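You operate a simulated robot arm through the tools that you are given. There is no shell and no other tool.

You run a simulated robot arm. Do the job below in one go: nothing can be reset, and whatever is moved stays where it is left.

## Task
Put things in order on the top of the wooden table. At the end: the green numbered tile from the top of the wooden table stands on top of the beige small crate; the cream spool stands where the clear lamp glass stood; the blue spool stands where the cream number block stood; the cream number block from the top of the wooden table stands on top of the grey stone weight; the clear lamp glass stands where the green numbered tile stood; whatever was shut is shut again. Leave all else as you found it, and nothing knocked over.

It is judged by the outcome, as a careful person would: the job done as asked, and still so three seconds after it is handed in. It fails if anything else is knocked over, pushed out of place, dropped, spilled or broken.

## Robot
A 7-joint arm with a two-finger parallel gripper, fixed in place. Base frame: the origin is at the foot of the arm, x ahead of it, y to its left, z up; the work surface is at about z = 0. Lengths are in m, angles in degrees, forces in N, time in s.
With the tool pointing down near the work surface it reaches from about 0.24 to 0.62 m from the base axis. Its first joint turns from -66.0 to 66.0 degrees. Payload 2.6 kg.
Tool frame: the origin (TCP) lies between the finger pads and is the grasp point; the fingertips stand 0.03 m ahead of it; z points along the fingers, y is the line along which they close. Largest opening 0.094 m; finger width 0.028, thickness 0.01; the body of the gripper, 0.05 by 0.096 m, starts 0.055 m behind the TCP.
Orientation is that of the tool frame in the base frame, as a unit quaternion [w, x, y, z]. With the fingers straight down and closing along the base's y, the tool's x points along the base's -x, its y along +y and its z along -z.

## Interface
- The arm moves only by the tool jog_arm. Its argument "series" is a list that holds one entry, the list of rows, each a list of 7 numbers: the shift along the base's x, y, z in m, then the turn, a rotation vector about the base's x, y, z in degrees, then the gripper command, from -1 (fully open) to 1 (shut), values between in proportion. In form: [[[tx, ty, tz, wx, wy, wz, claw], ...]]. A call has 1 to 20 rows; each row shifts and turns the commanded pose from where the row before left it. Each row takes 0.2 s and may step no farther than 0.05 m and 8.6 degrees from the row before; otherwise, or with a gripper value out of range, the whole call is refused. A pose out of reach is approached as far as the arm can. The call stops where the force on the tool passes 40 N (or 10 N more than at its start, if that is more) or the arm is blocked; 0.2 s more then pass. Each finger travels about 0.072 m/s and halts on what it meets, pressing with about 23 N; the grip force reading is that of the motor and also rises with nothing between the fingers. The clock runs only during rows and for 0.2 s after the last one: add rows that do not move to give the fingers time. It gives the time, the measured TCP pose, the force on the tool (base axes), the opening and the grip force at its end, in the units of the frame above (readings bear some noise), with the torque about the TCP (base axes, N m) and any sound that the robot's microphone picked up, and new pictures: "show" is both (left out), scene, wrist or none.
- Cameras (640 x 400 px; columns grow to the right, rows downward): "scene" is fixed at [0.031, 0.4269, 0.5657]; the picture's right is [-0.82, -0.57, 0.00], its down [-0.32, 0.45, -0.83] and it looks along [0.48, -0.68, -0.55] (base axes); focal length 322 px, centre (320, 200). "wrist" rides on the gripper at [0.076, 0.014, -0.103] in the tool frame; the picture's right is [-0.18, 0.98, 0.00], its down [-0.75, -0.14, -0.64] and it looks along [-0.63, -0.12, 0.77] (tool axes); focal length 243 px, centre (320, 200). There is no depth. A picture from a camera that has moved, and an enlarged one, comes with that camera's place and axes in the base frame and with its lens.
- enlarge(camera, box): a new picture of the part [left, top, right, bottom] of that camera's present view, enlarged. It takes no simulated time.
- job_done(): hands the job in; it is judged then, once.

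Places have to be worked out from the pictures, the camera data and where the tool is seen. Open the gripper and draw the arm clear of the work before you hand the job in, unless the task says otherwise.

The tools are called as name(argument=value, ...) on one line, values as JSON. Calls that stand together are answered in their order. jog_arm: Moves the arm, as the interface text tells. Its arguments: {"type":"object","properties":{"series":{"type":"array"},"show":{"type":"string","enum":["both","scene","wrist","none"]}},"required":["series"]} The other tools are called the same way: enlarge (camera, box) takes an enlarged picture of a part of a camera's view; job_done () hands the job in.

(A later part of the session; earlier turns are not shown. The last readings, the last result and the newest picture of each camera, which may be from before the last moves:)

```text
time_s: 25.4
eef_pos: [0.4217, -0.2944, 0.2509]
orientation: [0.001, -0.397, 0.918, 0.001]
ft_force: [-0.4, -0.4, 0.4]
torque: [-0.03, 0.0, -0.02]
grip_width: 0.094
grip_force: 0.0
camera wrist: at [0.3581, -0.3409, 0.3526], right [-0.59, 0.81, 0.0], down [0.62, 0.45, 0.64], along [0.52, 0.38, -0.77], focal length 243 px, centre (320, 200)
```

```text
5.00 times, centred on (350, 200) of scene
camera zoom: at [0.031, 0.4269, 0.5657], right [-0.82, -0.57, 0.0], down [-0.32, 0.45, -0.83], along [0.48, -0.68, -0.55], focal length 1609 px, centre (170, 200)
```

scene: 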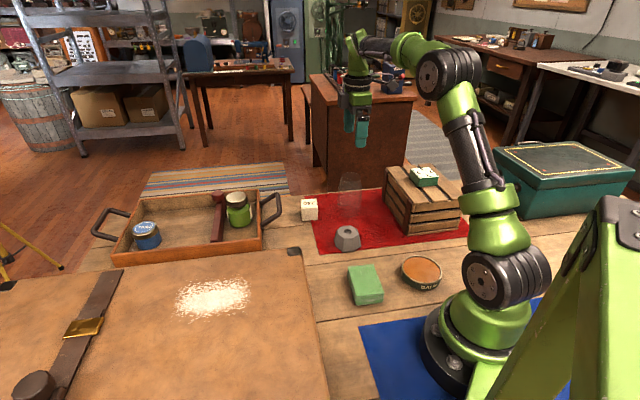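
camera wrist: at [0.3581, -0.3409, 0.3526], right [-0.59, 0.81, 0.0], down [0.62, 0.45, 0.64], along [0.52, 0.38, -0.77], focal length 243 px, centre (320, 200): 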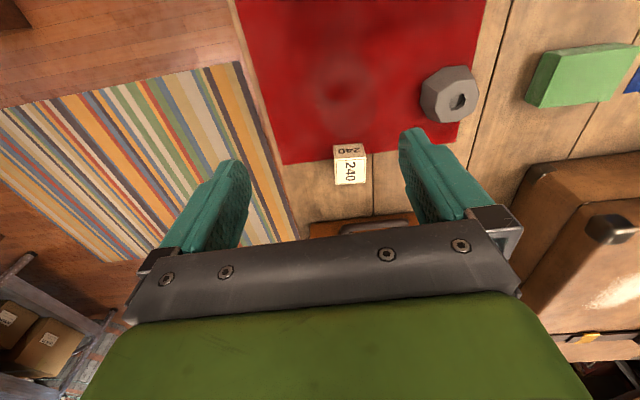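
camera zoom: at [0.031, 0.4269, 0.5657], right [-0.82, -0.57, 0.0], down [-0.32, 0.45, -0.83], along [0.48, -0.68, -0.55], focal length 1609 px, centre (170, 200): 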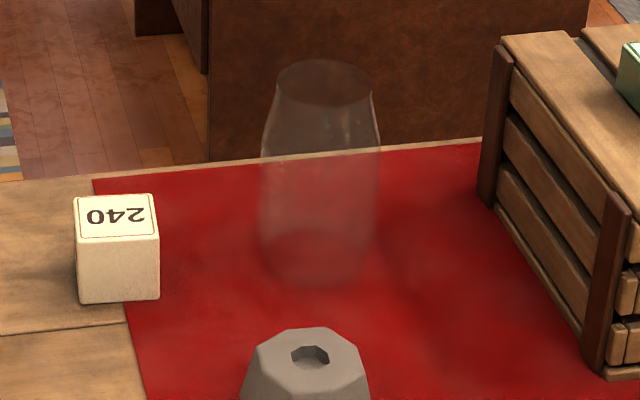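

The glass appears centred near (0.411, -0.266), about 0.125 tall and 0.066 wide. I'll move over that spot, still well above its rim, and look again.

jog_arm(series=[[[-0.0055, 0.014, -0.01, 0, 0, 0, -1], [-0.0055, 0.014, -0.01, 0, 0, 0, -1], [0, 0, -0.03, 0, 0, 0, -1], [0, 0, 0, 0, 0, 0, -1]]])

enlarge(camera="wrist", box=[220, 10, 440, 180])

enlarge(camera="scene", box=[310, 130, 390, 240])

```text
time_s: 26.4
eef_pos: [0.4093, -0.2666, 0.2011]
orientation: [0.0, -0.397, 0.918, 0.0]
ft_force: [-1.0, 0.9, 0.4]
torque: [-0.01, -0.03, -0.03]
grip_width: 0.0943
grip_force: 0.1
camera wrist: at [0.3465, -0.313, 0.3019], right [-0.59, 0.81, 0.0], down [0.62, 0.45, 0.64], along [0.52, 0.38, -0.77], focal length 243 px, centre (320, 200)
```

scene: 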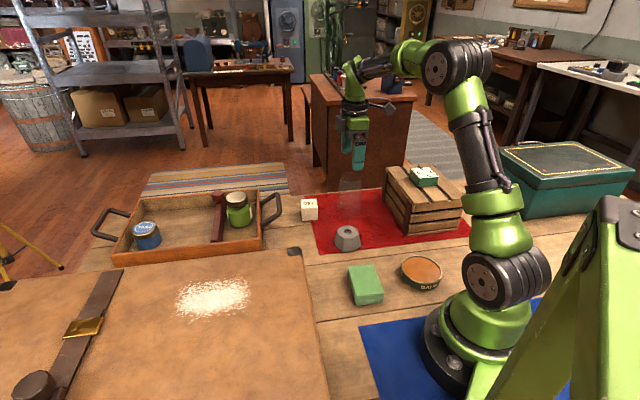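
wrist: 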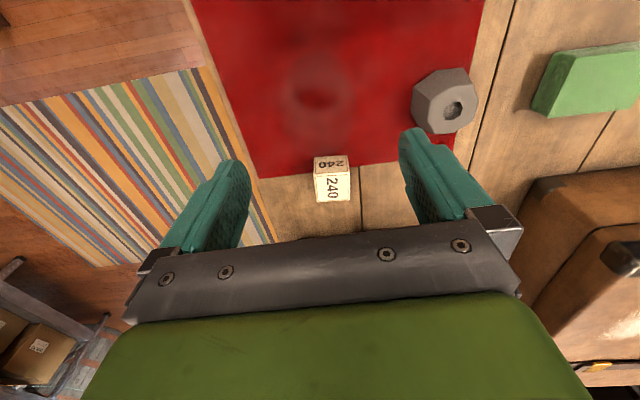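

```text
2.35 times, centred on (330, 95) of wrist
camera zoom: at [0.3465, -0.313, 0.3019], right [-0.59, 0.81, 0.0], down [0.62, 0.45, 0.64], along [0.52, 0.38, -0.77], focal length 571 px, centre (296, 447)
```

zoom: 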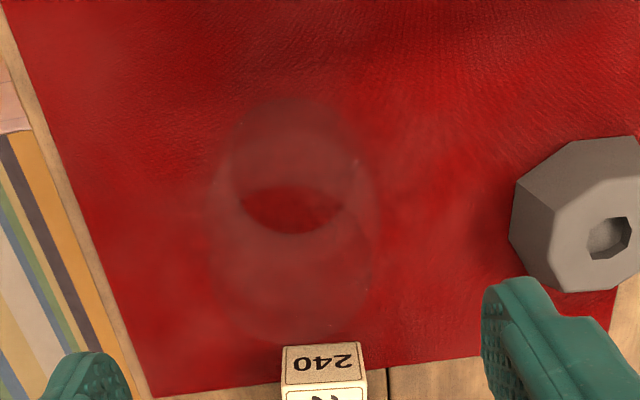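

```text
3.64 times, centred on (350, 185) of scene
camera zoom: at [0.031, 0.4269, 0.5657], right [-0.82, -0.57, 0.0], down [-0.32, 0.45, -0.83], along [0.48, -0.68, -0.55], focal length 1170 px, centre (211, 254)
```

zoom: 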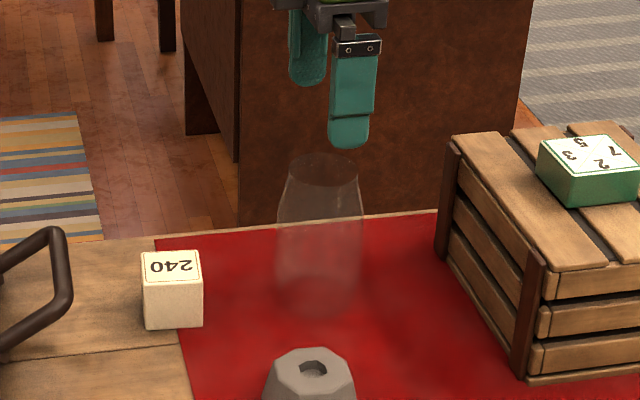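

Repeated wrist views put the glass axis at (0.406, -0.272) with the rim at z≈0.123. I'll descend around it to z≈0.083, which keeps the palm above the rim, stopping midway to check.

jog_arm(series=[[[-0.0028, -0.0052, -0.01, 0, 0, 0, -1], [0, 0, -0.02, 0, 0, 0, -1], [0, 0, -0.02, 0, 0, 0, -1], [0, 0, 0, 0, 0, 0, -1]]])

enlarge(camera="wrist", box=[200, 50, 440, 250])

enlarge(camera="scene", box=[310, 130, 390, 240])

```text
time_s: 27.4
eef_pos: [0.4072, -0.2718, 0.1505]
orientation: [0.0, -0.397, 0.918, 0.0]
ft_force: [-0.6, -0.2, 0.6]
torque: [0.03, 0.01, 0.02]
grip_width: 0.0941
grip_force: 0.1
camera wrist: at [0.3442, -0.318, 0.2517], right [-0.59, 0.81, 0.0], down [0.62, 0.45, 0.64], along [0.52, 0.38, -0.77], focal length 243 px, centre (320, 200)
```

scene: 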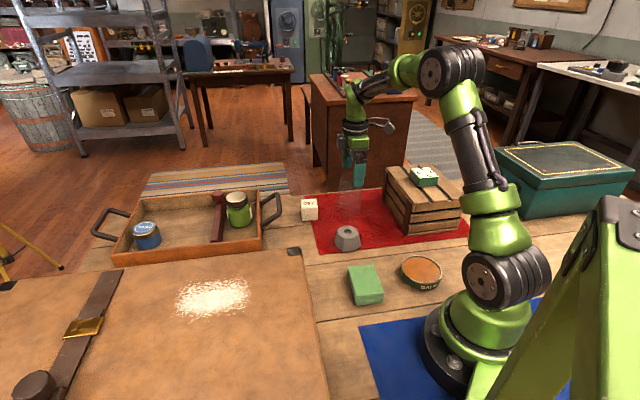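
wrist: 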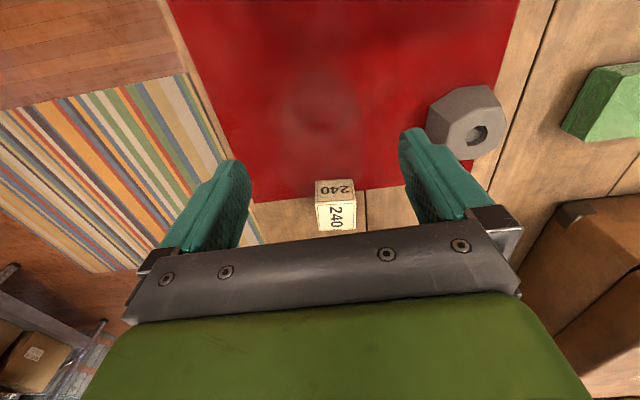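

```text
2.00 times, centred on (320, 150) of wrist
camera zoom: at [0.3442, -0.318, 0.2517], right [-0.59, 0.81, 0.0], down [0.62, 0.45, 0.64], along [0.52, 0.38, -0.77], focal length 485 px, centre (320, 300)
```

zoom: 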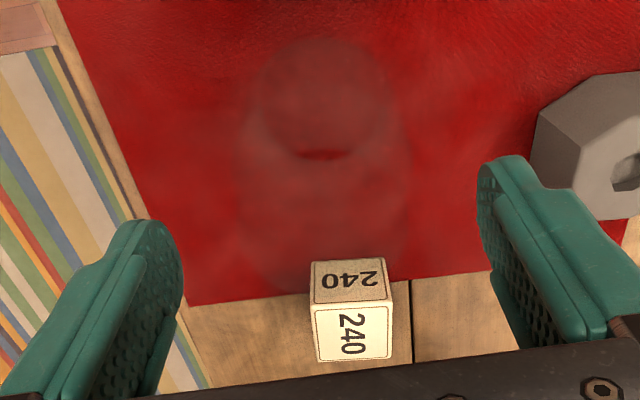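

```text
3.64 times, centred on (350, 185) of scene
camera zoom: at [0.031, 0.4268, 0.5657], right [-0.82, -0.57, 0.0], down [-0.32, 0.45, -0.83], along [0.48, -0.68, -0.55], focal length 1170 px, centre (211, 254)
```

zoom: 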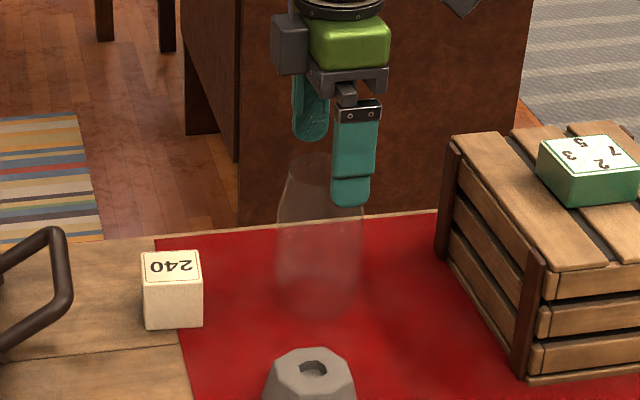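

The fingers straddle the glass symmetrically. I'll continue straight down to z≈0.083.

jog_arm(series=[[[0.001, 0.001, -0.015, 0, 0, 0, -1], [0, 0, -0.02, 0, 0, 0, -1], [0, 0, -0.02, 0, 0, 0, -1], [0, 0, -0.012, 0, 0, 0, -1], [0, 0, 0, 0, 0, 0, -1]]])

enlarge(camera="wrist", box=[200, 50, 440, 250])

enlarge(camera="scene", box=[310, 130, 390, 240])

```text
time_s: 28.6
eef_pos: [0.4071, -0.2696, 0.0831]
orientation: [0.0, -0.397, 0.918, 0.0]
ft_force: [0.2, -0.6, -0.7]
torque: [0.02, 0.02, 0.01]
grip_width: 0.0941
grip_force: 0.1
camera wrist: at [0.3445, -0.3169, 0.1845], right [-0.59, 0.81, 0.0], down [0.62, 0.45, 0.64], along [0.52, 0.38, -0.77], focal length 243 px, centre (320, 200)
```

scene: 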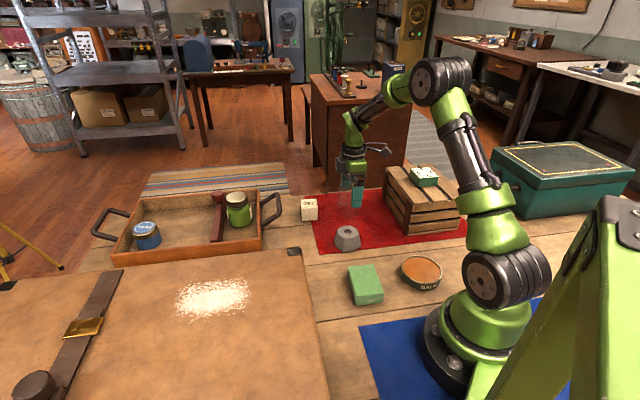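
wrist: 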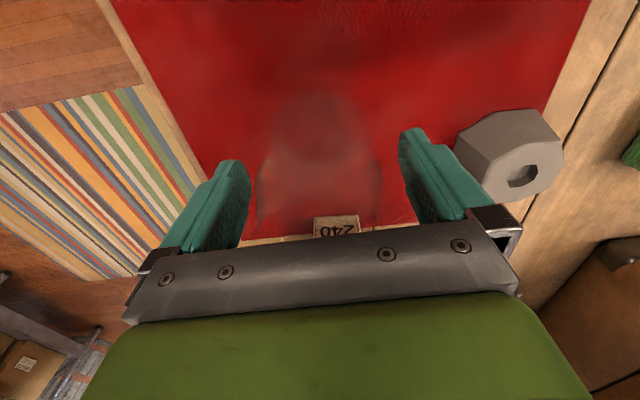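

```text
2.00 times, centred on (320, 150) of wrist
camera zoom: at [0.3445, -0.3169, 0.1845], right [-0.59, 0.81, 0.0], down [0.62, 0.45, 0.64], along [0.52, 0.38, -0.77], focal length 485 px, centre (320, 300)
```

zoom: 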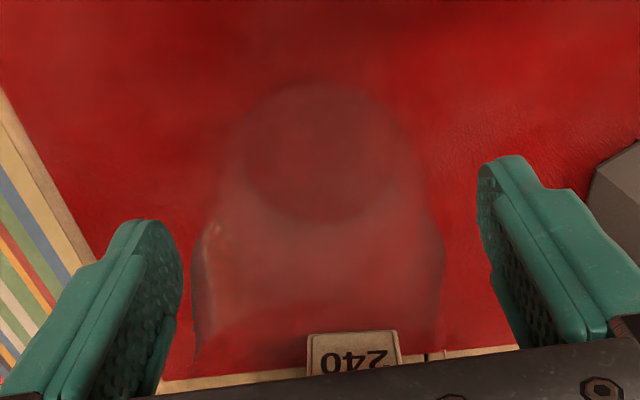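

```text
3.64 times, centred on (350, 185) of scene
camera zoom: at [0.031, 0.4268, 0.5657], right [-0.82, -0.57, 0.0], down [-0.32, 0.45, -0.83], along [0.48, -0.68, -0.55], focal length 1170 px, centre (211, 254)
```

zoom: 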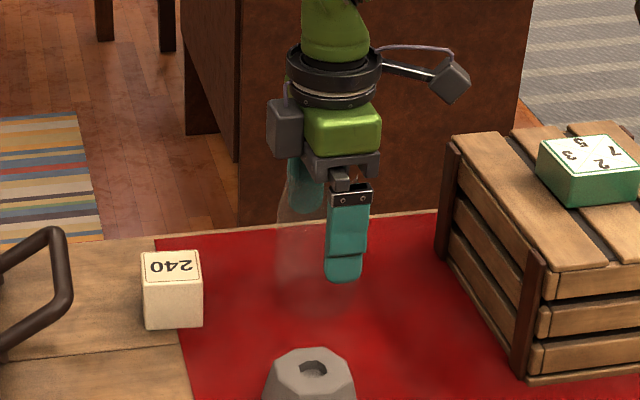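

The glass is centred between the fingers. I'll close gradually to touch it gently, then hold.

jog_arm(series=[[[0, 0, 0, 0, 0, 0, -0.7], [0, 0, 0, 0, 0, 0, -0.57], [0, 0, 0, 0, 0, 0, -0.52], [0, 0, 0, 0, 0, 0, -0.47], [0, 0, 0, 0, 0, 0, -0.43], [0, 0, 0, 0, 0, 0, -0.39], [0, 0, 0, 0, 0, 0, -0.35], [0, 0, 0, 0, 0, 0, -0.31], [0, 0, 0, 0, 0, 0, -0.27], [0, 0, 0, 0, 0, 0, -0.2]]])

enlarge(camera="scene", box=[310, 130, 390, 240])

```text
time_s: 30.8
eef_pos: [0.4085, -0.2723, 0.0842]
orientation: [0.0, -0.397, 0.918, 0.0]
ft_force: [-0.6, 0.4, 3.1]
torque: [0.08, 0.14, 0.0]
grip_width: 0.0688
grip_force: 23.3
camera wrist: at [0.3445, -0.3169, 0.185], right [-0.59, 0.81, 0.0], down [0.62, 0.45, 0.64], along [0.52, 0.38, -0.77], focal length 243 px, centre (320, 200)
```

scene: 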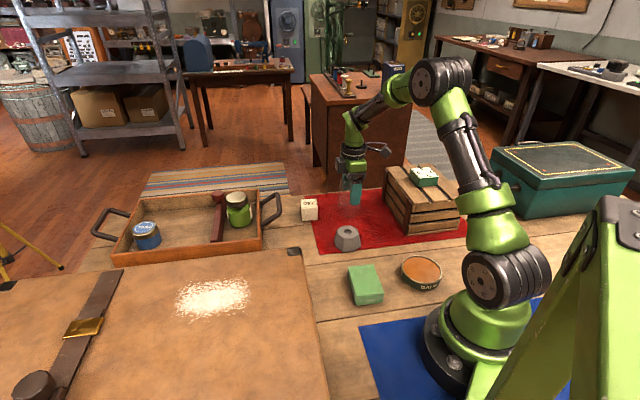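
wrist: 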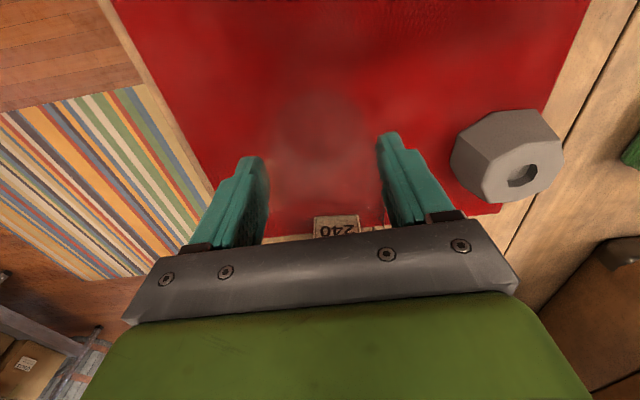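

```text
3.64 times, centred on (350, 185) of scene
camera zoom: at [0.031, 0.4269, 0.5657], right [-0.82, -0.57, 0.0], down [-0.32, 0.45, -0.83], along [0.48, -0.68, -0.55], focal length 1170 px, centre (211, 254)
```

zoom: 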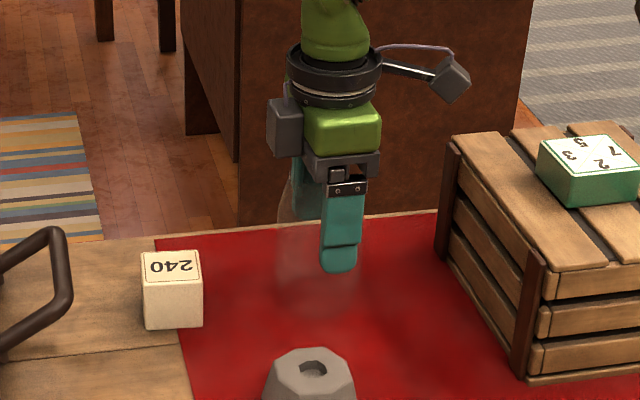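

The fingers have met the glass at 0.0688. I'll lift slowly by about 1 cm and check that it holds.

jog_arm(series=[[[0, 0, 0.002, 0, 0, 0, 1], [0, 0, 0.004, 0, 0, 0, 1], [0, 0, 0.004, 0, 0, 0, 1], [0, 0, 0, 0, 0, 0, 1], [0, 0, 0, 0, 0, 0, 1]]], show="none")

jog_arm(series=[[[0, 0, 0, 0, 0, 0, 1], [0, 0, 0, 0, 0, 0, 1], [0, 0, 0, 0, 0, 0, 1]]], show="wrist")

enlarge(camera="scene", box=[310, 130, 390, 240])

enlarge(camera="wrist", box=[200, 50, 440, 250])

```text
time_s: 32.0
eef_pos: [0.4075, -0.2706, 0.0929]
orientation: [-0.001, -0.396, 0.918, 0.0]
ft_force: [-0.5, 1.2, -1.4]
torque: [-0.02, 0.0, 0.01]
grip_width: 0.0687
grip_force: 23.7
```

```text
time_s: 32.8
eef_pos: [0.4072, -0.2707, 0.0942]
orientation: [0.0, -0.396, 0.918, 0.001]
ft_force: [0.9, -0.1, -1.1]
torque: [0.01, 0.02, 0.03]
grip_width: 0.0687
grip_force: 23.6
camera wrist: at [0.3441, -0.3172, 0.1948], right [-0.59, 0.81, 0.0], down [0.62, 0.45, 0.64], along [0.52, 0.38, -0.77], focal length 243 px, centre (320, 200)
```

wrist: 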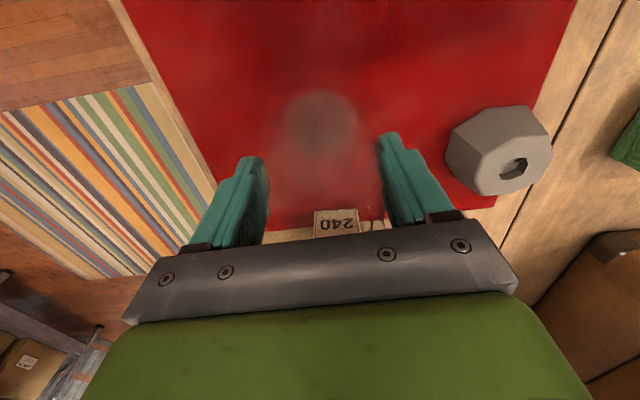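

```text
3.64 times, centred on (350, 185) of scene
camera zoom: at [0.031, 0.4268, 0.5657], right [-0.82, -0.57, 0.0], down [-0.32, 0.45, -0.83], along [0.48, -0.68, -0.55], focal length 1170 px, centre (211, 254)
```

zoom: 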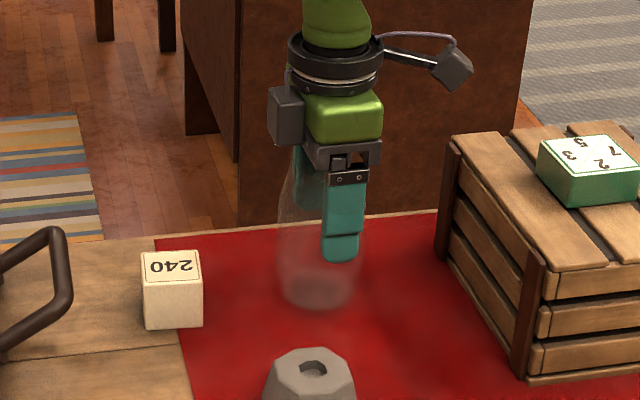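

```text
2.00 times, centred on (320, 150) of wrist
camera zoom: at [0.3441, -0.3172, 0.1948], right [-0.59, 0.81, 0.0], down [0.62, 0.45, 0.64], along [0.52, 0.38, -0.77], focal length 485 px, centre (320, 300)
```

zoom: 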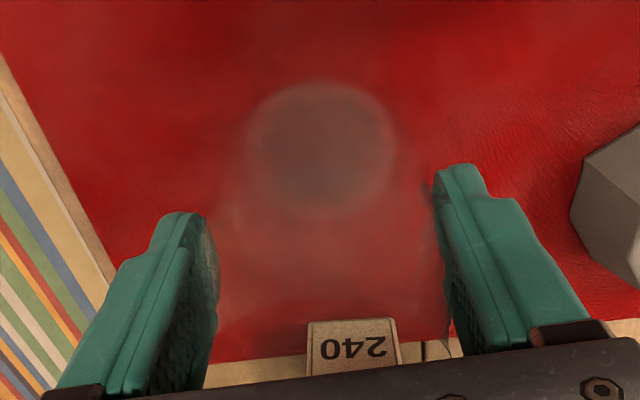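

The glass is held firmly on the tool axis (width steady), so its original place was (0.407, -0.2715). I'll raise it and carry it to above the tile's old place at (0.366, 0.000).

jog_arm(series=[[[0, 0, 0.015, 0, 0, 0, 1], [0, 0, 0.025, 0, 0, 0, 1], [0, 0, 0.025, 0, 0, 0, 1], [0, 0, 0.02, 0, 0, 0, 1], [-0.0023, 0.0152, 0, 0, 0, 0, 1], [-0.004, 0.027, 0, 0, 0, 0, 1], [-0.0045, 0.03, 0, 0, 0, 0, 1], [-0.0045, 0.03, 0, 0, 0, 0, 1], [-0.0045, 0.03, 0, 0, 0, 0, 1], [-0.0045, 0.03, 0, 0, 0, 0, 1], [-0.0045, 0.03, 0, 0, 0, 0, 1], [-0.0045, 0.03, 0, 0, 0, 0, 1], [-0.004, 0.027, 0, 0, 0, 0, 1], [-0.003, 0.022, 0, 0, 0, 0, 1], [0, 0, 0, 0, 0, 0, 1], [0, 0, 0, 0, 0, 0, 1]]])

enlarge(camera="wrist", box=[200, 50, 440, 250])

enlarge(camera="scene", box=[260, 130, 380, 300])

```text
time_s: 36.2
eef_pos: [0.3674, 0.0002, 0.1784]
orientation: [0.0, -0.396, 0.918, 0.0]
ft_force: [-0.2, 0.2, -0.8]
torque: [0.02, 0.01, -0.02]
grip_width: 0.0689
grip_force: 23.4
camera wrist: at [0.3042, -0.0456, 0.2796], right [-0.59, 0.81, 0.0], down [0.62, 0.45, 0.64], along [0.52, 0.38, -0.77], focal length 243 px, centre (320, 200)
```

scene: 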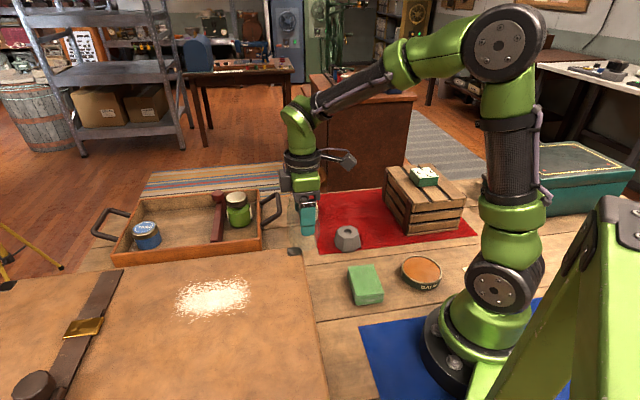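
wrist: 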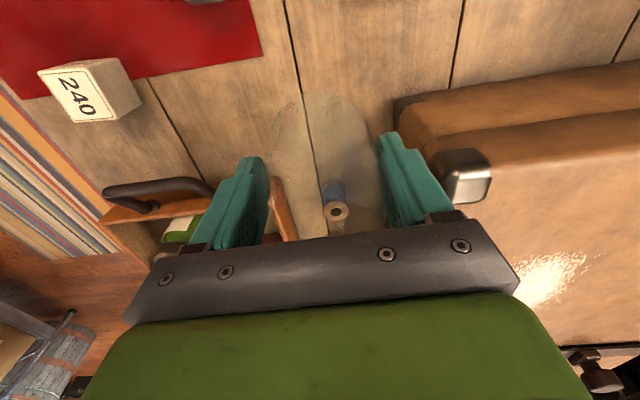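

```text
2.00 times, centred on (320, 150) of wrist
camera zoom: at [0.3042, -0.0456, 0.2796], right [-0.59, 0.81, 0.0], down [0.62, 0.45, 0.64], along [0.52, 0.38, -0.77], focal length 485 px, centre (320, 300)
```

zoom: 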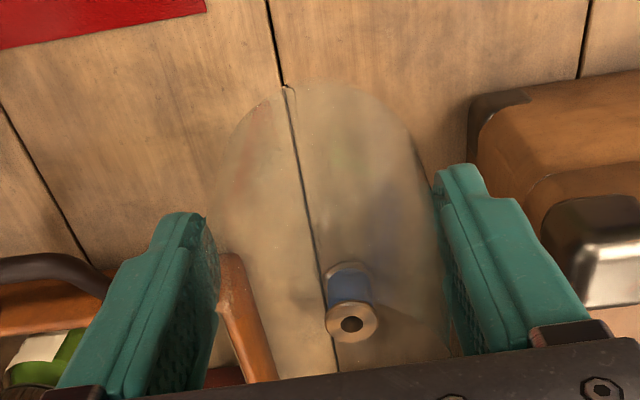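

```text
2.35 times, centred on (320, 215) of scene
camera zoom: at [0.031, 0.4269, 0.5657], right [-0.82, -0.57, 0.0], down [-0.32, 0.45, -0.83], along [0.48, -0.68, -0.55], focal length 757 px, centre (320, 165)
```

zoom: 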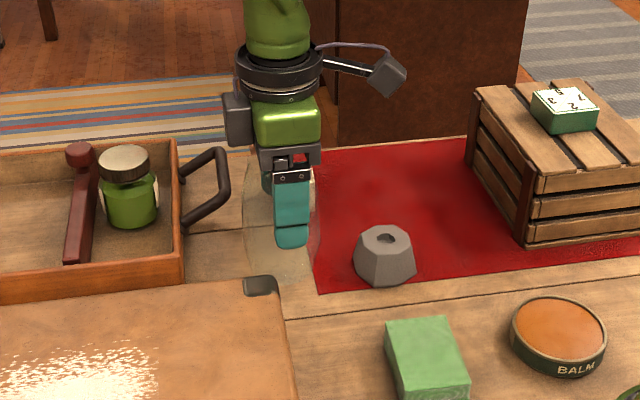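

The glass is above the tile's old spot. I'll lower it to just above the table.

jog_arm(series=[[[0, 0, -0.015, 0, 0, 0, 1], [0, 0, -0.025, 0, 0, 0, 1], [0, 0, -0.025, 0, 0, 0, 1], [0, 0, -0.015, 0, 0, 0, 1], [0, 0, -0.006, 0, 0, 0, 1], [0, 0, -0.002, 0, 0, 0, 1], [0, 0, 0, 0, 0, 0, 1]]], show="wrist")

jog_arm(series=[[[0, 0, -0.002, 0, 0, 0, 1], [0, 0, -0.001, 0, 0, 0, 1]]], show="none")

```text
time_s: 37.8
eef_pos: [0.3688, 0.0003, 0.0898]
orientation: [0.0, -0.397, 0.918, -0.001]
ft_force: [-0.7, 0.0, -0.7]
torque: [0.03, 0.0, -0.01]
grip_width: 0.0686
grip_force: 23.0
camera wrist: at [0.3043, -0.0459, 0.1915], right [-0.59, 0.81, 0.0], down [0.62, 0.45, 0.64], along [0.52, 0.38, -0.77], focal length 243 px, centre (320, 200)
```

wrist: 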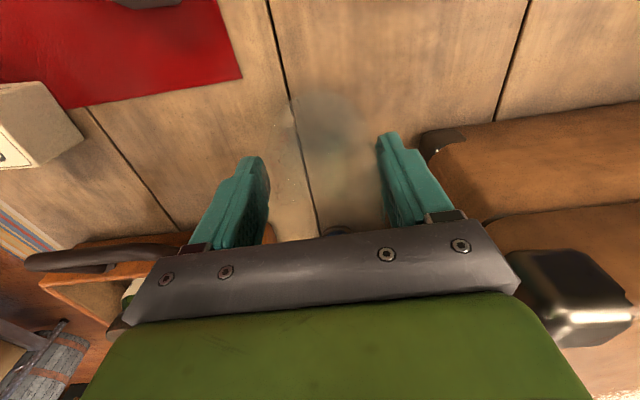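

```text
time_s: 38.4
eef_pos: [0.3679, 0.0008, 0.0882]
orientation: [0.0, -0.396, 0.918, 0.0]
ft_force: [0.1, 0.2, -1.5]
torque: [-0.01, 0.0, -0.01]
grip_width: 0.0683
grip_force: 22.9
```

There is no contact yet at z≈0.088. I'll continue in 1–1.5 mm steps.

jog_arm(series=[[[0, 0, -0.0015, 0, 0, 0, 1], [0, 0, -0.0015, 0, 0, 0, 1]]], show="none")

jog_arm(series=[[[0, 0, -0.001, 0, 0, 0, 1], [0, 0, -0.001, 0, 0, 0, 1]]], show="none")

jog_arm(series=[[[0, 0, -0.001, 0, 0, 0, 1]]], show="none")

```text
time_s: 39.0
eef_pos: [0.3677, 0.0007, 0.0832]
orientation: [0.0, -0.396, 0.918, 0.0]
ft_force: [-0.6, -0.2, 0.5]
torque: [-0.03, 0.08, 0.05]
grip_width: 0.0684
grip_force: 22.8
```

```text
time_s: 39.6
eef_pos: [0.3689, 0.0006, 0.0836]
orientation: [0.001, -0.396, 0.918, -0.001]
ft_force: [-4.0, 0.0, 19.4]
torque: [0.16, 0.59, -0.01]
grip_width: 0.0687
grip_force: 23.4
```

```text
time_s: 40.0
eef_pos: [0.367, 0.0009, 0.0812]
orientation: [0.003, -0.397, 0.918, 0.0]
ft_force: [-2.7, 3.7, 22.6]
torque: [0.34, 0.33, -0.14]
grip_width: 0.0686
grip_force: 22.5
```

The glass is seated (22 N). I'll relieve 2 mm, open slowly and rise straight up.

jog_arm(series=[[[0, 0, 0.0015, 0, 0, 0, 1], [0, 0, 0.0005, 0, 0, 0, -0.3], [0, 0, 0, 0, 0, 0, -0.55], [0, 0, 0, 0, 0, 0, -0.7], [0, 0, 0, 0, 0, 0, -0.85], [0, 0, 0, 0, 0, 0, -0.85], [0, 0, 0.01, 0, 0, 0, -0.85], [0, 0, 0.02, 0, 0, 0, -0.85], [0, 0, 0.03, 0, 0, 0, -0.85], [0, 0, 0.03, 0, 0, 0, -0.85], [0, 0, 0.03, 0, 0, 0, -0.85], [0, 0, 0.02, 0, 0, 0, -0.85], [0, 0, 0, 0, 0, 0, -0.85]]])

enlarge(camera="wrist", box=[200, 0, 440, 200])

enlarge(camera="scene", box=[260, 150, 380, 300])

```text
time_s: 42.8
eef_pos: [0.3664, -0.0003, 0.2238]
orientation: [0.0, -0.397, 0.918, -0.001]
ft_force: [-0.7, -0.3, 0.3]
torque: [-0.03, 0.02, 0.04]
grip_width: 0.0868
grip_force: 0.1
camera wrist: at [0.3039, -0.0466, 0.3253], right [-0.59, 0.81, 0.0], down [0.62, 0.45, 0.64], along [0.52, 0.38, -0.77], focal length 243 px, centre (320, 200)
```

scene: 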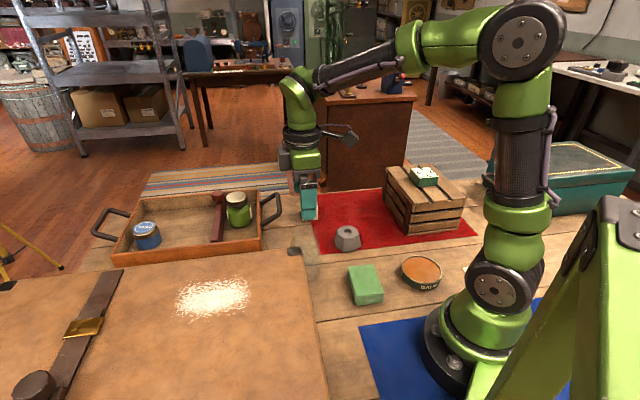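
wrist: 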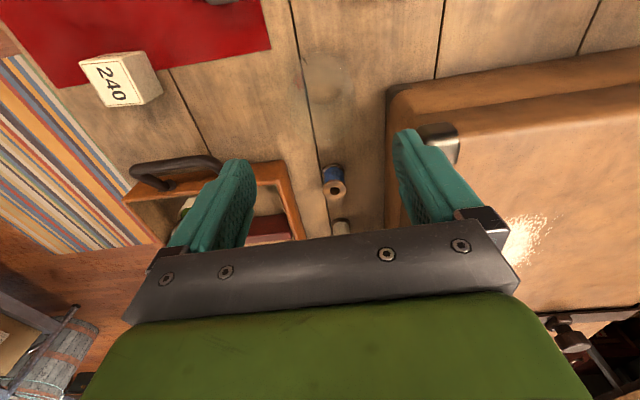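

```text
2.00 times, centred on (320, 100) of wrist
camera zoom: at [0.3039, -0.0466, 0.3253], right [-0.59, 0.81, 0.0], down [0.62, 0.45, 0.64], along [0.52, 0.38, -0.77], focal length 485 px, centre (320, 400)
```

zoom: 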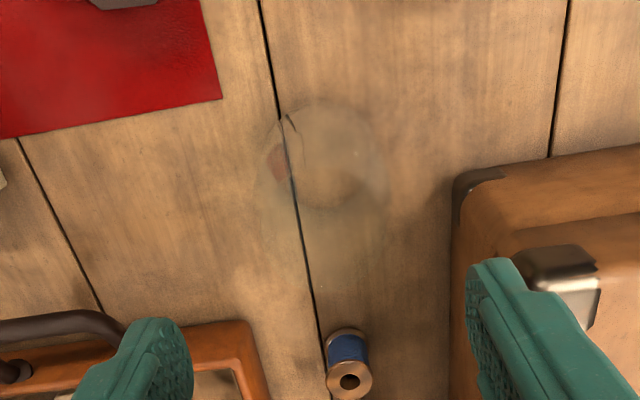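

```text
2.67 times, centred on (320, 225) of scene
camera zoom: at [0.031, 0.4269, 0.5657], right [-0.82, -0.57, 0.0], down [-0.32, 0.45, -0.83], along [0.48, -0.68, -0.55], focal length 858 px, centre (320, 133)
```

zoom: 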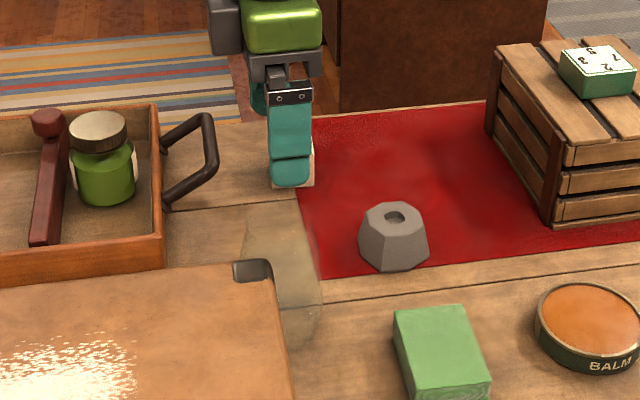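

The glass is standing at the tile's old place. Next is the cream spool, near (0.55, 0.18) and about 0.042 tall: I'll fly over it and look.

jog_arm(series=[[[0.015, 0.015, 0, 0, 0, 0, -0.6], [0.026, 0.026, 0, 0, 0, 0, -0.6], [0.028, 0.028, 0, 0, 0, 0, -0.6], [0.028, 0.028, 0, 0, 0, 0, -0.6], [0.028, 0.028, 0, 0, 0, 0, -0.6], [0.028, 0.028, 0, 0, 0, 0, -0.6], [0.018, 0.018, 0, 0, 0, 0, -0.6], [0.009, 0.009, -0.02, 0, 0, 0, -0.6], [0, 0, 0, 0, 0, 0, -0.6]]])

enlarge(camera="wrist", box=[200, 0, 440, 200])

```text
time_s: 44.8
eef_pos: [0.5469, 0.1816, 0.2022]
orientation: [0.001, -0.396, 0.918, 0.0]
ft_force: [-0.4, -0.2, 0.1]
torque: [0.02, 0.0, 0.0]
grip_width: 0.0751
grip_force: 0.0
camera wrist: at [0.4839, 0.1352, 0.3048], right [-0.59, 0.81, 0.0], down [0.62, 0.45, 0.64], along [0.52, 0.38, -0.77], focal length 243 px, centre (320, 200)
```

scene: 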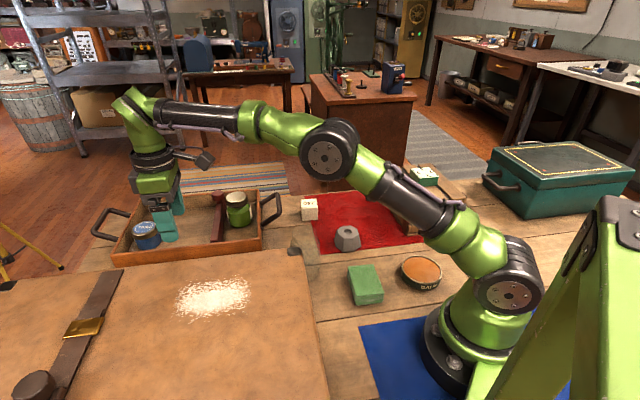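
wrist: 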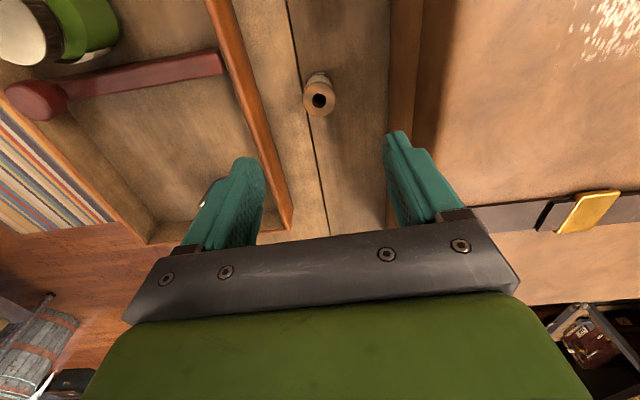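

```text
2.00 times, centred on (320, 100) of wrist
camera zoom: at [0.4839, 0.1352, 0.3048], right [-0.59, 0.81, 0.0], down [0.62, 0.45, 0.64], along [0.52, 0.38, -0.77], focal length 485 px, centre (320, 400)
```

zoom: 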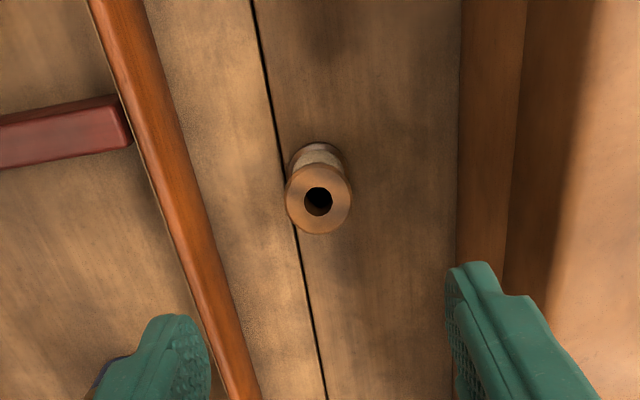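

The cream spool is at (0.5497, 0.183), with a flange of about 0.035. I'll descend in line to z≈0.08 for a check.

jog_arm(series=[[[0.0026, 0.0014, -0.02, 0, 0, 0, -0.6], [0, 0, -0.035, 0, 0, 0, -0.6], [0, 0, -0.035, 0, 0, 0, -0.6], [0, 0, -0.03, 0, 0, 0, -0.6], [0, 0, 0, 0, 0, 0, -0.6]]])

enlarge(camera="wrist", box=[200, 50, 440, 250])

```text
time_s: 46.0
eef_pos: [0.5504, 0.1827, 0.0822]
orientation: [0.0, -0.396, 0.918, 0.0]
ft_force: [-0.6, -0.6, -0.1]
torque: [0.02, 0.0, -0.02]
grip_width: 0.075
grip_force: 0.0
camera wrist: at [0.486, 0.136, 0.1845], right [-0.59, 0.81, 0.0], down [0.62, 0.45, 0.64], along [0.52, 0.38, -0.77], focal length 243 px, centre (320, 200)
```

scene: 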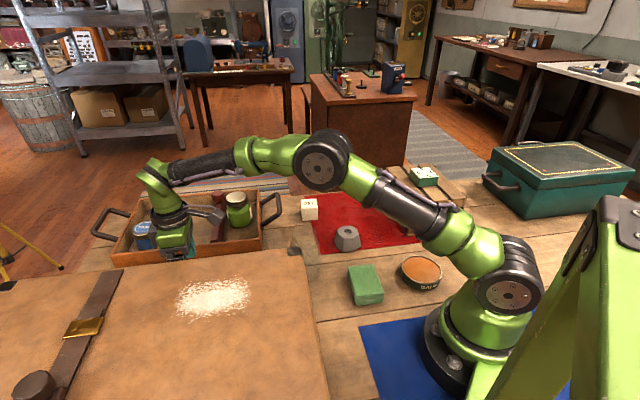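
wrist: 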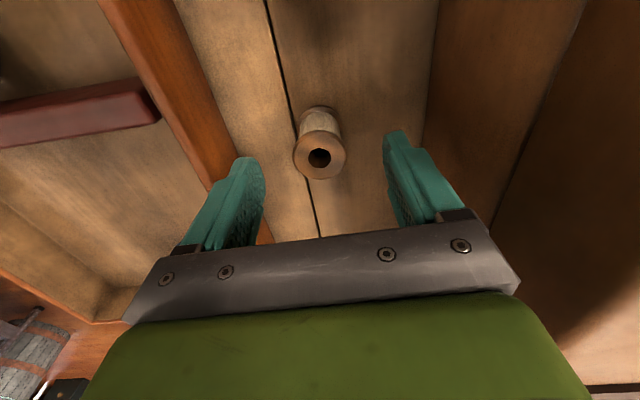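

```text
2.00 times, centred on (320, 150) of wrist
camera zoom: at [0.486, 0.136, 0.1845], right [-0.59, 0.81, 0.0], down [0.62, 0.45, 0.64], along [0.52, 0.38, -0.77], focal length 485 px, centre (320, 300)
```

zoom: 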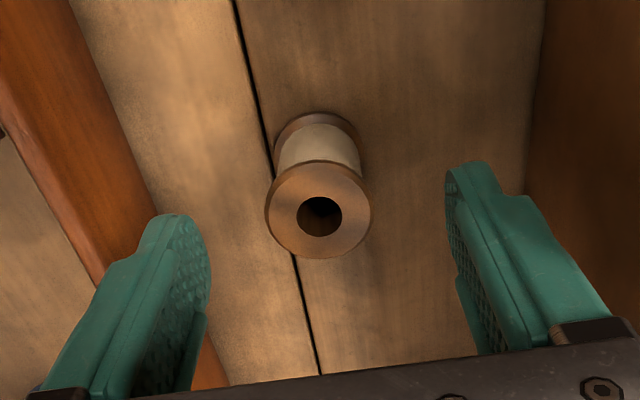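

The spool is centred between the fingers and needs only a few mm in depth. I'll adjust, descend to z≈0.034 and close gently.

jog_arm(series=[[[0.0025, 0.0025, -0.01, 0, 0, 0, -0.6], [0, 0, -0.02, 0, 0, 0, -0.6], [0, 0, -0.014, 0, 0, 0, -0.6], [0, 0, -0.004, 0, 0, 0, -0.6], [0, 0, 0, 0, 0, 0, -0.6]]])

enlarge(camera="wrist", box=[200, 50, 440, 250])

```text
time_s: 47.2
eef_pos: [0.5527, 0.1854, 0.0343]
orientation: [0.0, -0.396, 0.918, 0.0]
ft_force: [-0.4, 0.2, -0.7]
torque: [-0.02, -0.02, -0.02]
grip_width: 0.0752
grip_force: 0.0
camera wrist: at [0.489, 0.1383, 0.1364], right [-0.59, 0.81, 0.0], down [0.62, 0.45, 0.64], along [0.52, 0.38, -0.77], focal length 243 px, centre (320, 200)
```

scene: 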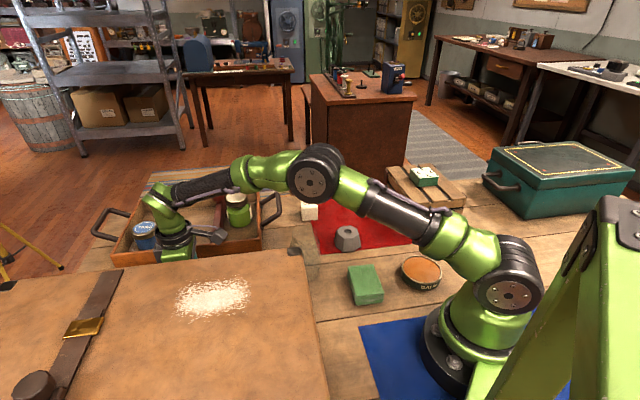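
wrist: 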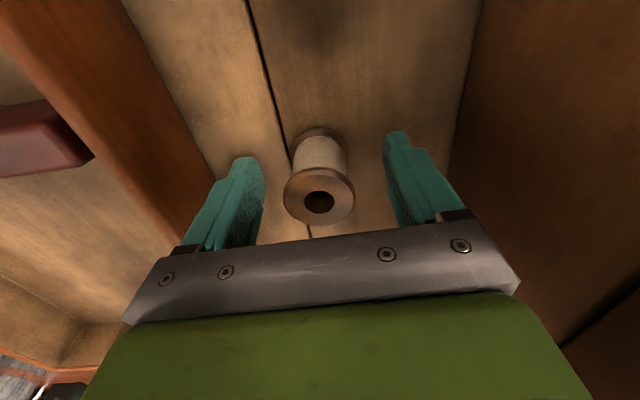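

```text
2.00 times, centred on (320, 150) of wrist
camera zoom: at [0.489, 0.1383, 0.1364], right [-0.59, 0.81, 0.0], down [0.62, 0.45, 0.64], along [0.52, 0.38, -0.77], focal length 485 px, centre (320, 300)
```

zoom: 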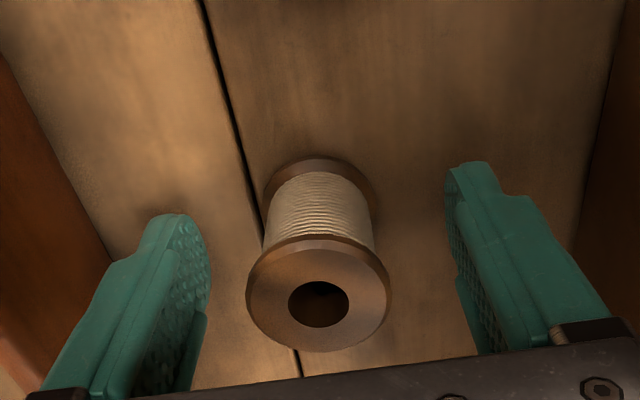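

The spool is well centred. I'll close on it, wait, then lift a little and check.

jog_arm(series=[[[0, 0, 0, 0, 0, 0, -0.1], [0, 0, 0, 0, 0, 0, 0.15], [0, 0, 0, 0, 0, 0, 0.3], [0, 0, 0, 0, 0, 0, 1], [0, 0, 0, 0, 0, 0, 1], [0, 0, 0.002, 0, 0, 0, 1], [0, 0, 0.004, 0, 0, 0, 1], [0, 0, 0.004, 0, 0, 0, 1], [0, 0, 0, 0, 0, 0, 1], [0, 0, 0, 0, 0, 0, 1]]], show="wrist")

enlarge(camera="wrist", box=[200, 50, 440, 250])

```text
time_s: 49.4
eef_pos: [0.5525, 0.1847, 0.0452]
orientation: [0.0, -0.397, 0.918, 0.0]
ft_force: [0.0, 0.1, 0.0]
torque: [-0.01, 0.0, 0.01]
grip_width: 0.0354
grip_force: 23.2
camera wrist: at [0.4889, 0.1382, 0.1469], right [-0.59, 0.81, 0.0], down [0.62, 0.45, 0.64], along [0.52, 0.38, -0.77], focal length 243 px, centre (320, 200)
```

wrist: 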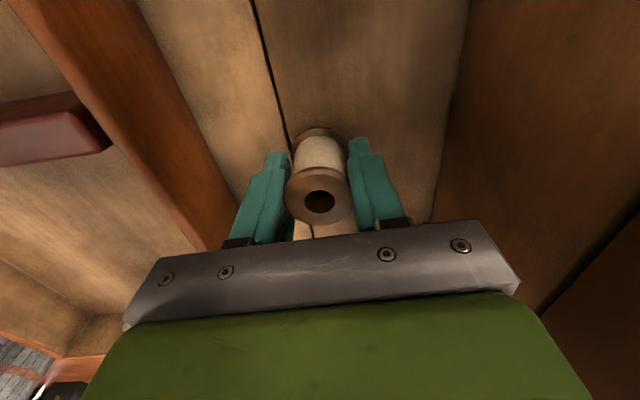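

```text
2.00 times, centred on (320, 150) of wrist
camera zoom: at [0.4889, 0.1382, 0.1469], right [-0.59, 0.81, 0.0], down [0.62, 0.45, 0.64], along [0.52, 0.38, -0.77], focal length 485 px, centre (320, 300)
```

zoom: 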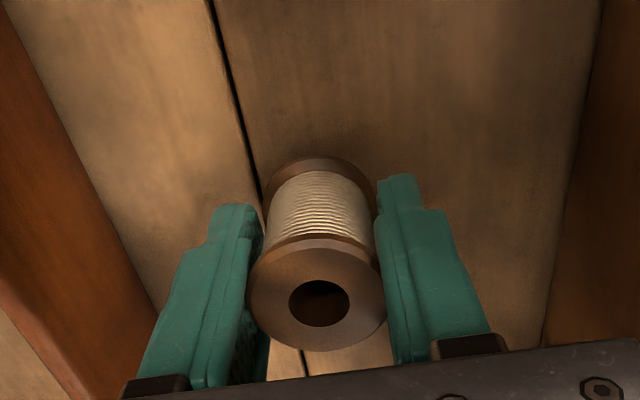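

The spool is held on the tool axis. I'll lift it and carry it to the glass's old place at (0.407, -0.2715), on a line well clear of the moved glass.

jog_arm(series=[[[0, 0, 0.02, 0, 0, 0, 1], [0, 0, 0.04, 0, 0, 0, 1], [0, 0, 0.045, 0, 0, 0, 1], [0, 0, 0.03, 0, 0, 0, 1], [-0.0055, -0.0172, 0, 0, 0, 0, 1], [-0.01, -0.0313, 0, 0, 0, 0, 1], [-0.0126, -0.0395, 0, 0, 0, 0, 1], [-0.0126, -0.0395, 0, 0, 0, 0, 1], [-0.0126, -0.0395, 0, 0, 0, 0, 1], [-0.0126, -0.0395, 0, 0, 0, 0, 1], [-0.0126, -0.0395, 0, 0, 0, 0, 1], [-0.0126, -0.0395, 0, 0, 0, 0, 1], [-0.0126, -0.0395, 0, 0, 0, 0, 1], [-0.0126, -0.0395, 0, 0, 0, 0, 1], [-0.0126, -0.0395, 0, 0, 0, 0, 1], [-0.0105, -0.033, 0, 0, 0, 0, 1], [-0.0059, -0.0189, 0, 0, 0, 0, 1], [0, 0, 0, 0, 0, 0, 1]]])

```text
time_s: 53.2
eef_pos: [0.4076, -0.2719, 0.1782]
orientation: [-0.001, -0.396, 0.918, 0.0]
ft_force: [-0.2, 1.1, 0.3]
torque: [-0.01, 0.02, 0.01]
grip_width: 0.0354
grip_force: 23.7
camera wrist: at [0.3445, -0.3183, 0.2809], right [-0.59, 0.81, 0.0], down [0.62, 0.45, 0.64], along [0.52, 0.38, -0.77], focal length 243 px, centre (320, 200)
```

scene: 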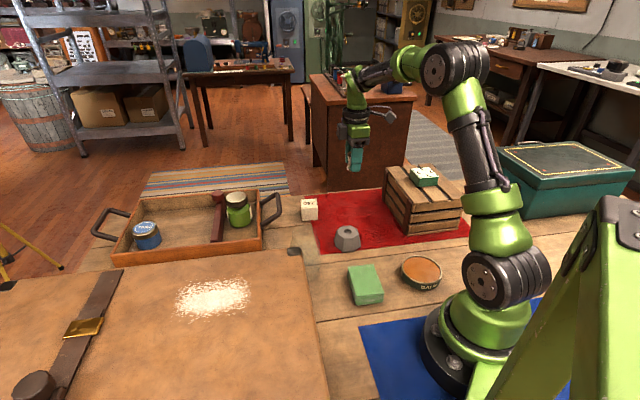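
wrist: 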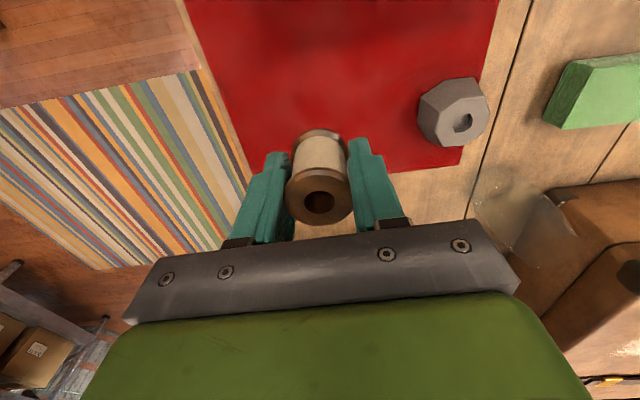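

The spool is now above the glass's old place. I'll descend to just above the cloth, then make contact in small steps.

jog_arm(series=[[[0, 0, -0.02, 0, 0, 0, 1], [0, 0, -0.04, 0, 0, 0, 1], [0, 0, -0.04, 0, 0, 0, 1], [0, 0, -0.025, 0, 0, 0, 1], [0, 0, -0.01, 0, 0, 0, 1], [0, 0, -0.002, 0, 0, 0, 1], [0, 0, 0, 0, 0, 0, 1]]], show="wrist")

jog_arm(series=[[[0, 0, -0.0015, 0, 0, 0, 1], [0, 0, -0.0015, 0, 0, 0, 1]]], show="none")

```text
time_s: 54.8
eef_pos: [0.4061, -0.2706, 0.0424]
orientation: [-0.001, -0.396, 0.918, 0.0]
ft_force: [0.5, 0.4, 0.8]
torque: [0.0, -0.04, 0.01]
grip_width: 0.0354
grip_force: 23.2
camera wrist: at [0.3441, -0.3182, 0.1443], right [-0.59, 0.81, 0.0], down [0.62, 0.45, 0.64], along [0.52, 0.38, -0.77], focal length 243 px, centre (320, 200)
```

wrist: 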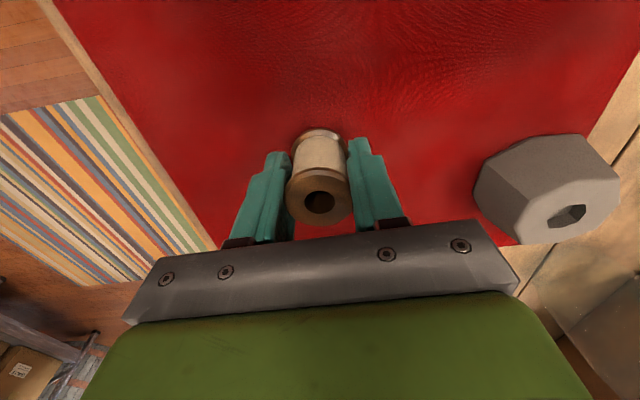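

```text
time_s: 55.4
eef_pos: [0.4072, -0.2721, 0.04]
orientation: [0.0, -0.398, 0.918, 0.0]
ft_force: [0.3, 0.2, -1.0]
torque: [0.0, -0.03, -0.02]
grip_width: 0.0355
grip_force: 22.4
```

No contact yet at z≈0.039–0.040. I'll continue in small steps.

jog_arm(series=[[[0, 0, -0.001, 0, 0, 0, 1], [0, 0, -0.001, 0, 0, 0, 1]]], show="none")

jog_arm(series=[[[0, 0, -0.001, 0, 0, 0, 1]]], show="none")

jog_arm(series=[[[0, 0, -0.001, 0, 0, 0, 1]]], show="none")

```text
time_s: 56.0
eef_pos: [0.4077, -0.2712, 0.0381]
orientation: [0.0, -0.396, 0.918, 0.0]
ft_force: [-0.1, -0.7, 0.0]
torque: [0.0, -0.01, 0.01]
grip_width: 0.0353
grip_force: 22.9
```

```text
time_s: 56.4
eef_pos: [0.4068, -0.2712, 0.0364]
orientation: [0.0, -0.397, 0.918, 0.0]
ft_force: [0.6, 0.9, -0.1]
torque: [-0.01, -0.02, -0.01]
grip_width: 0.0352
grip_force: 22.5
```

```text
time_s: 56.8
eef_pos: [0.408, -0.2708, 0.0357]
orientation: [0.001, -0.397, 0.918, 0.0]
ft_force: [1.5, -0.6, 0.3]
torque: [-0.03, 0.02, -0.01]
grip_width: 0.0351
grip_force: 23.0
```

jog_arm(series=[[[0, 0, -0.001, 0, 0, 0, 1]]], show="none")

jog_arm(series=[[[0, 0, -0.001, 0, 0, 0, 1]]], show="wrist")

```text
time_s: 57.2
eef_pos: [0.4077, -0.2712, 0.0358]
orientation: [0.0, -0.396, 0.918, 0.0]
ft_force: [-0.3, 0.2, -0.1]
torque: [0.04, 0.0, 0.01]
grip_width: 0.0352
grip_force: 23.2
```

```text
time_s: 57.6
eef_pos: [0.4057, -0.2726, 0.0351]
orientation: [0.001, -0.396, 0.918, -0.001]
ft_force: [-1.6, 1.4, 8.2]
torque: [0.08, -0.01, 0.01]
grip_width: 0.0352
grip_force: 23.3
camera wrist: at [0.3441, -0.3178, 0.1364], right [-0.59, 0.81, 0.0], down [0.62, 0.45, 0.64], along [0.52, 0.38, -0.77], focal length 243 px, centre (320, 200)
```

wrist: 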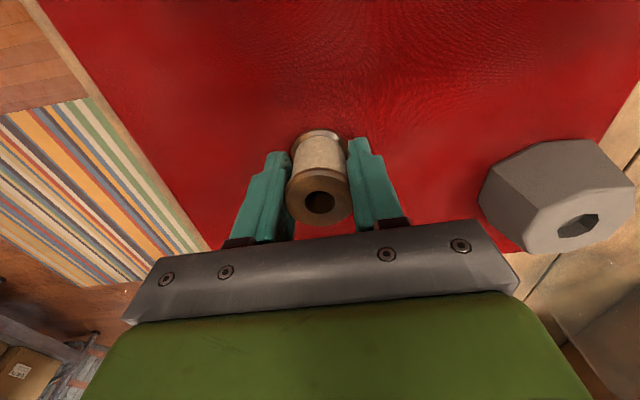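

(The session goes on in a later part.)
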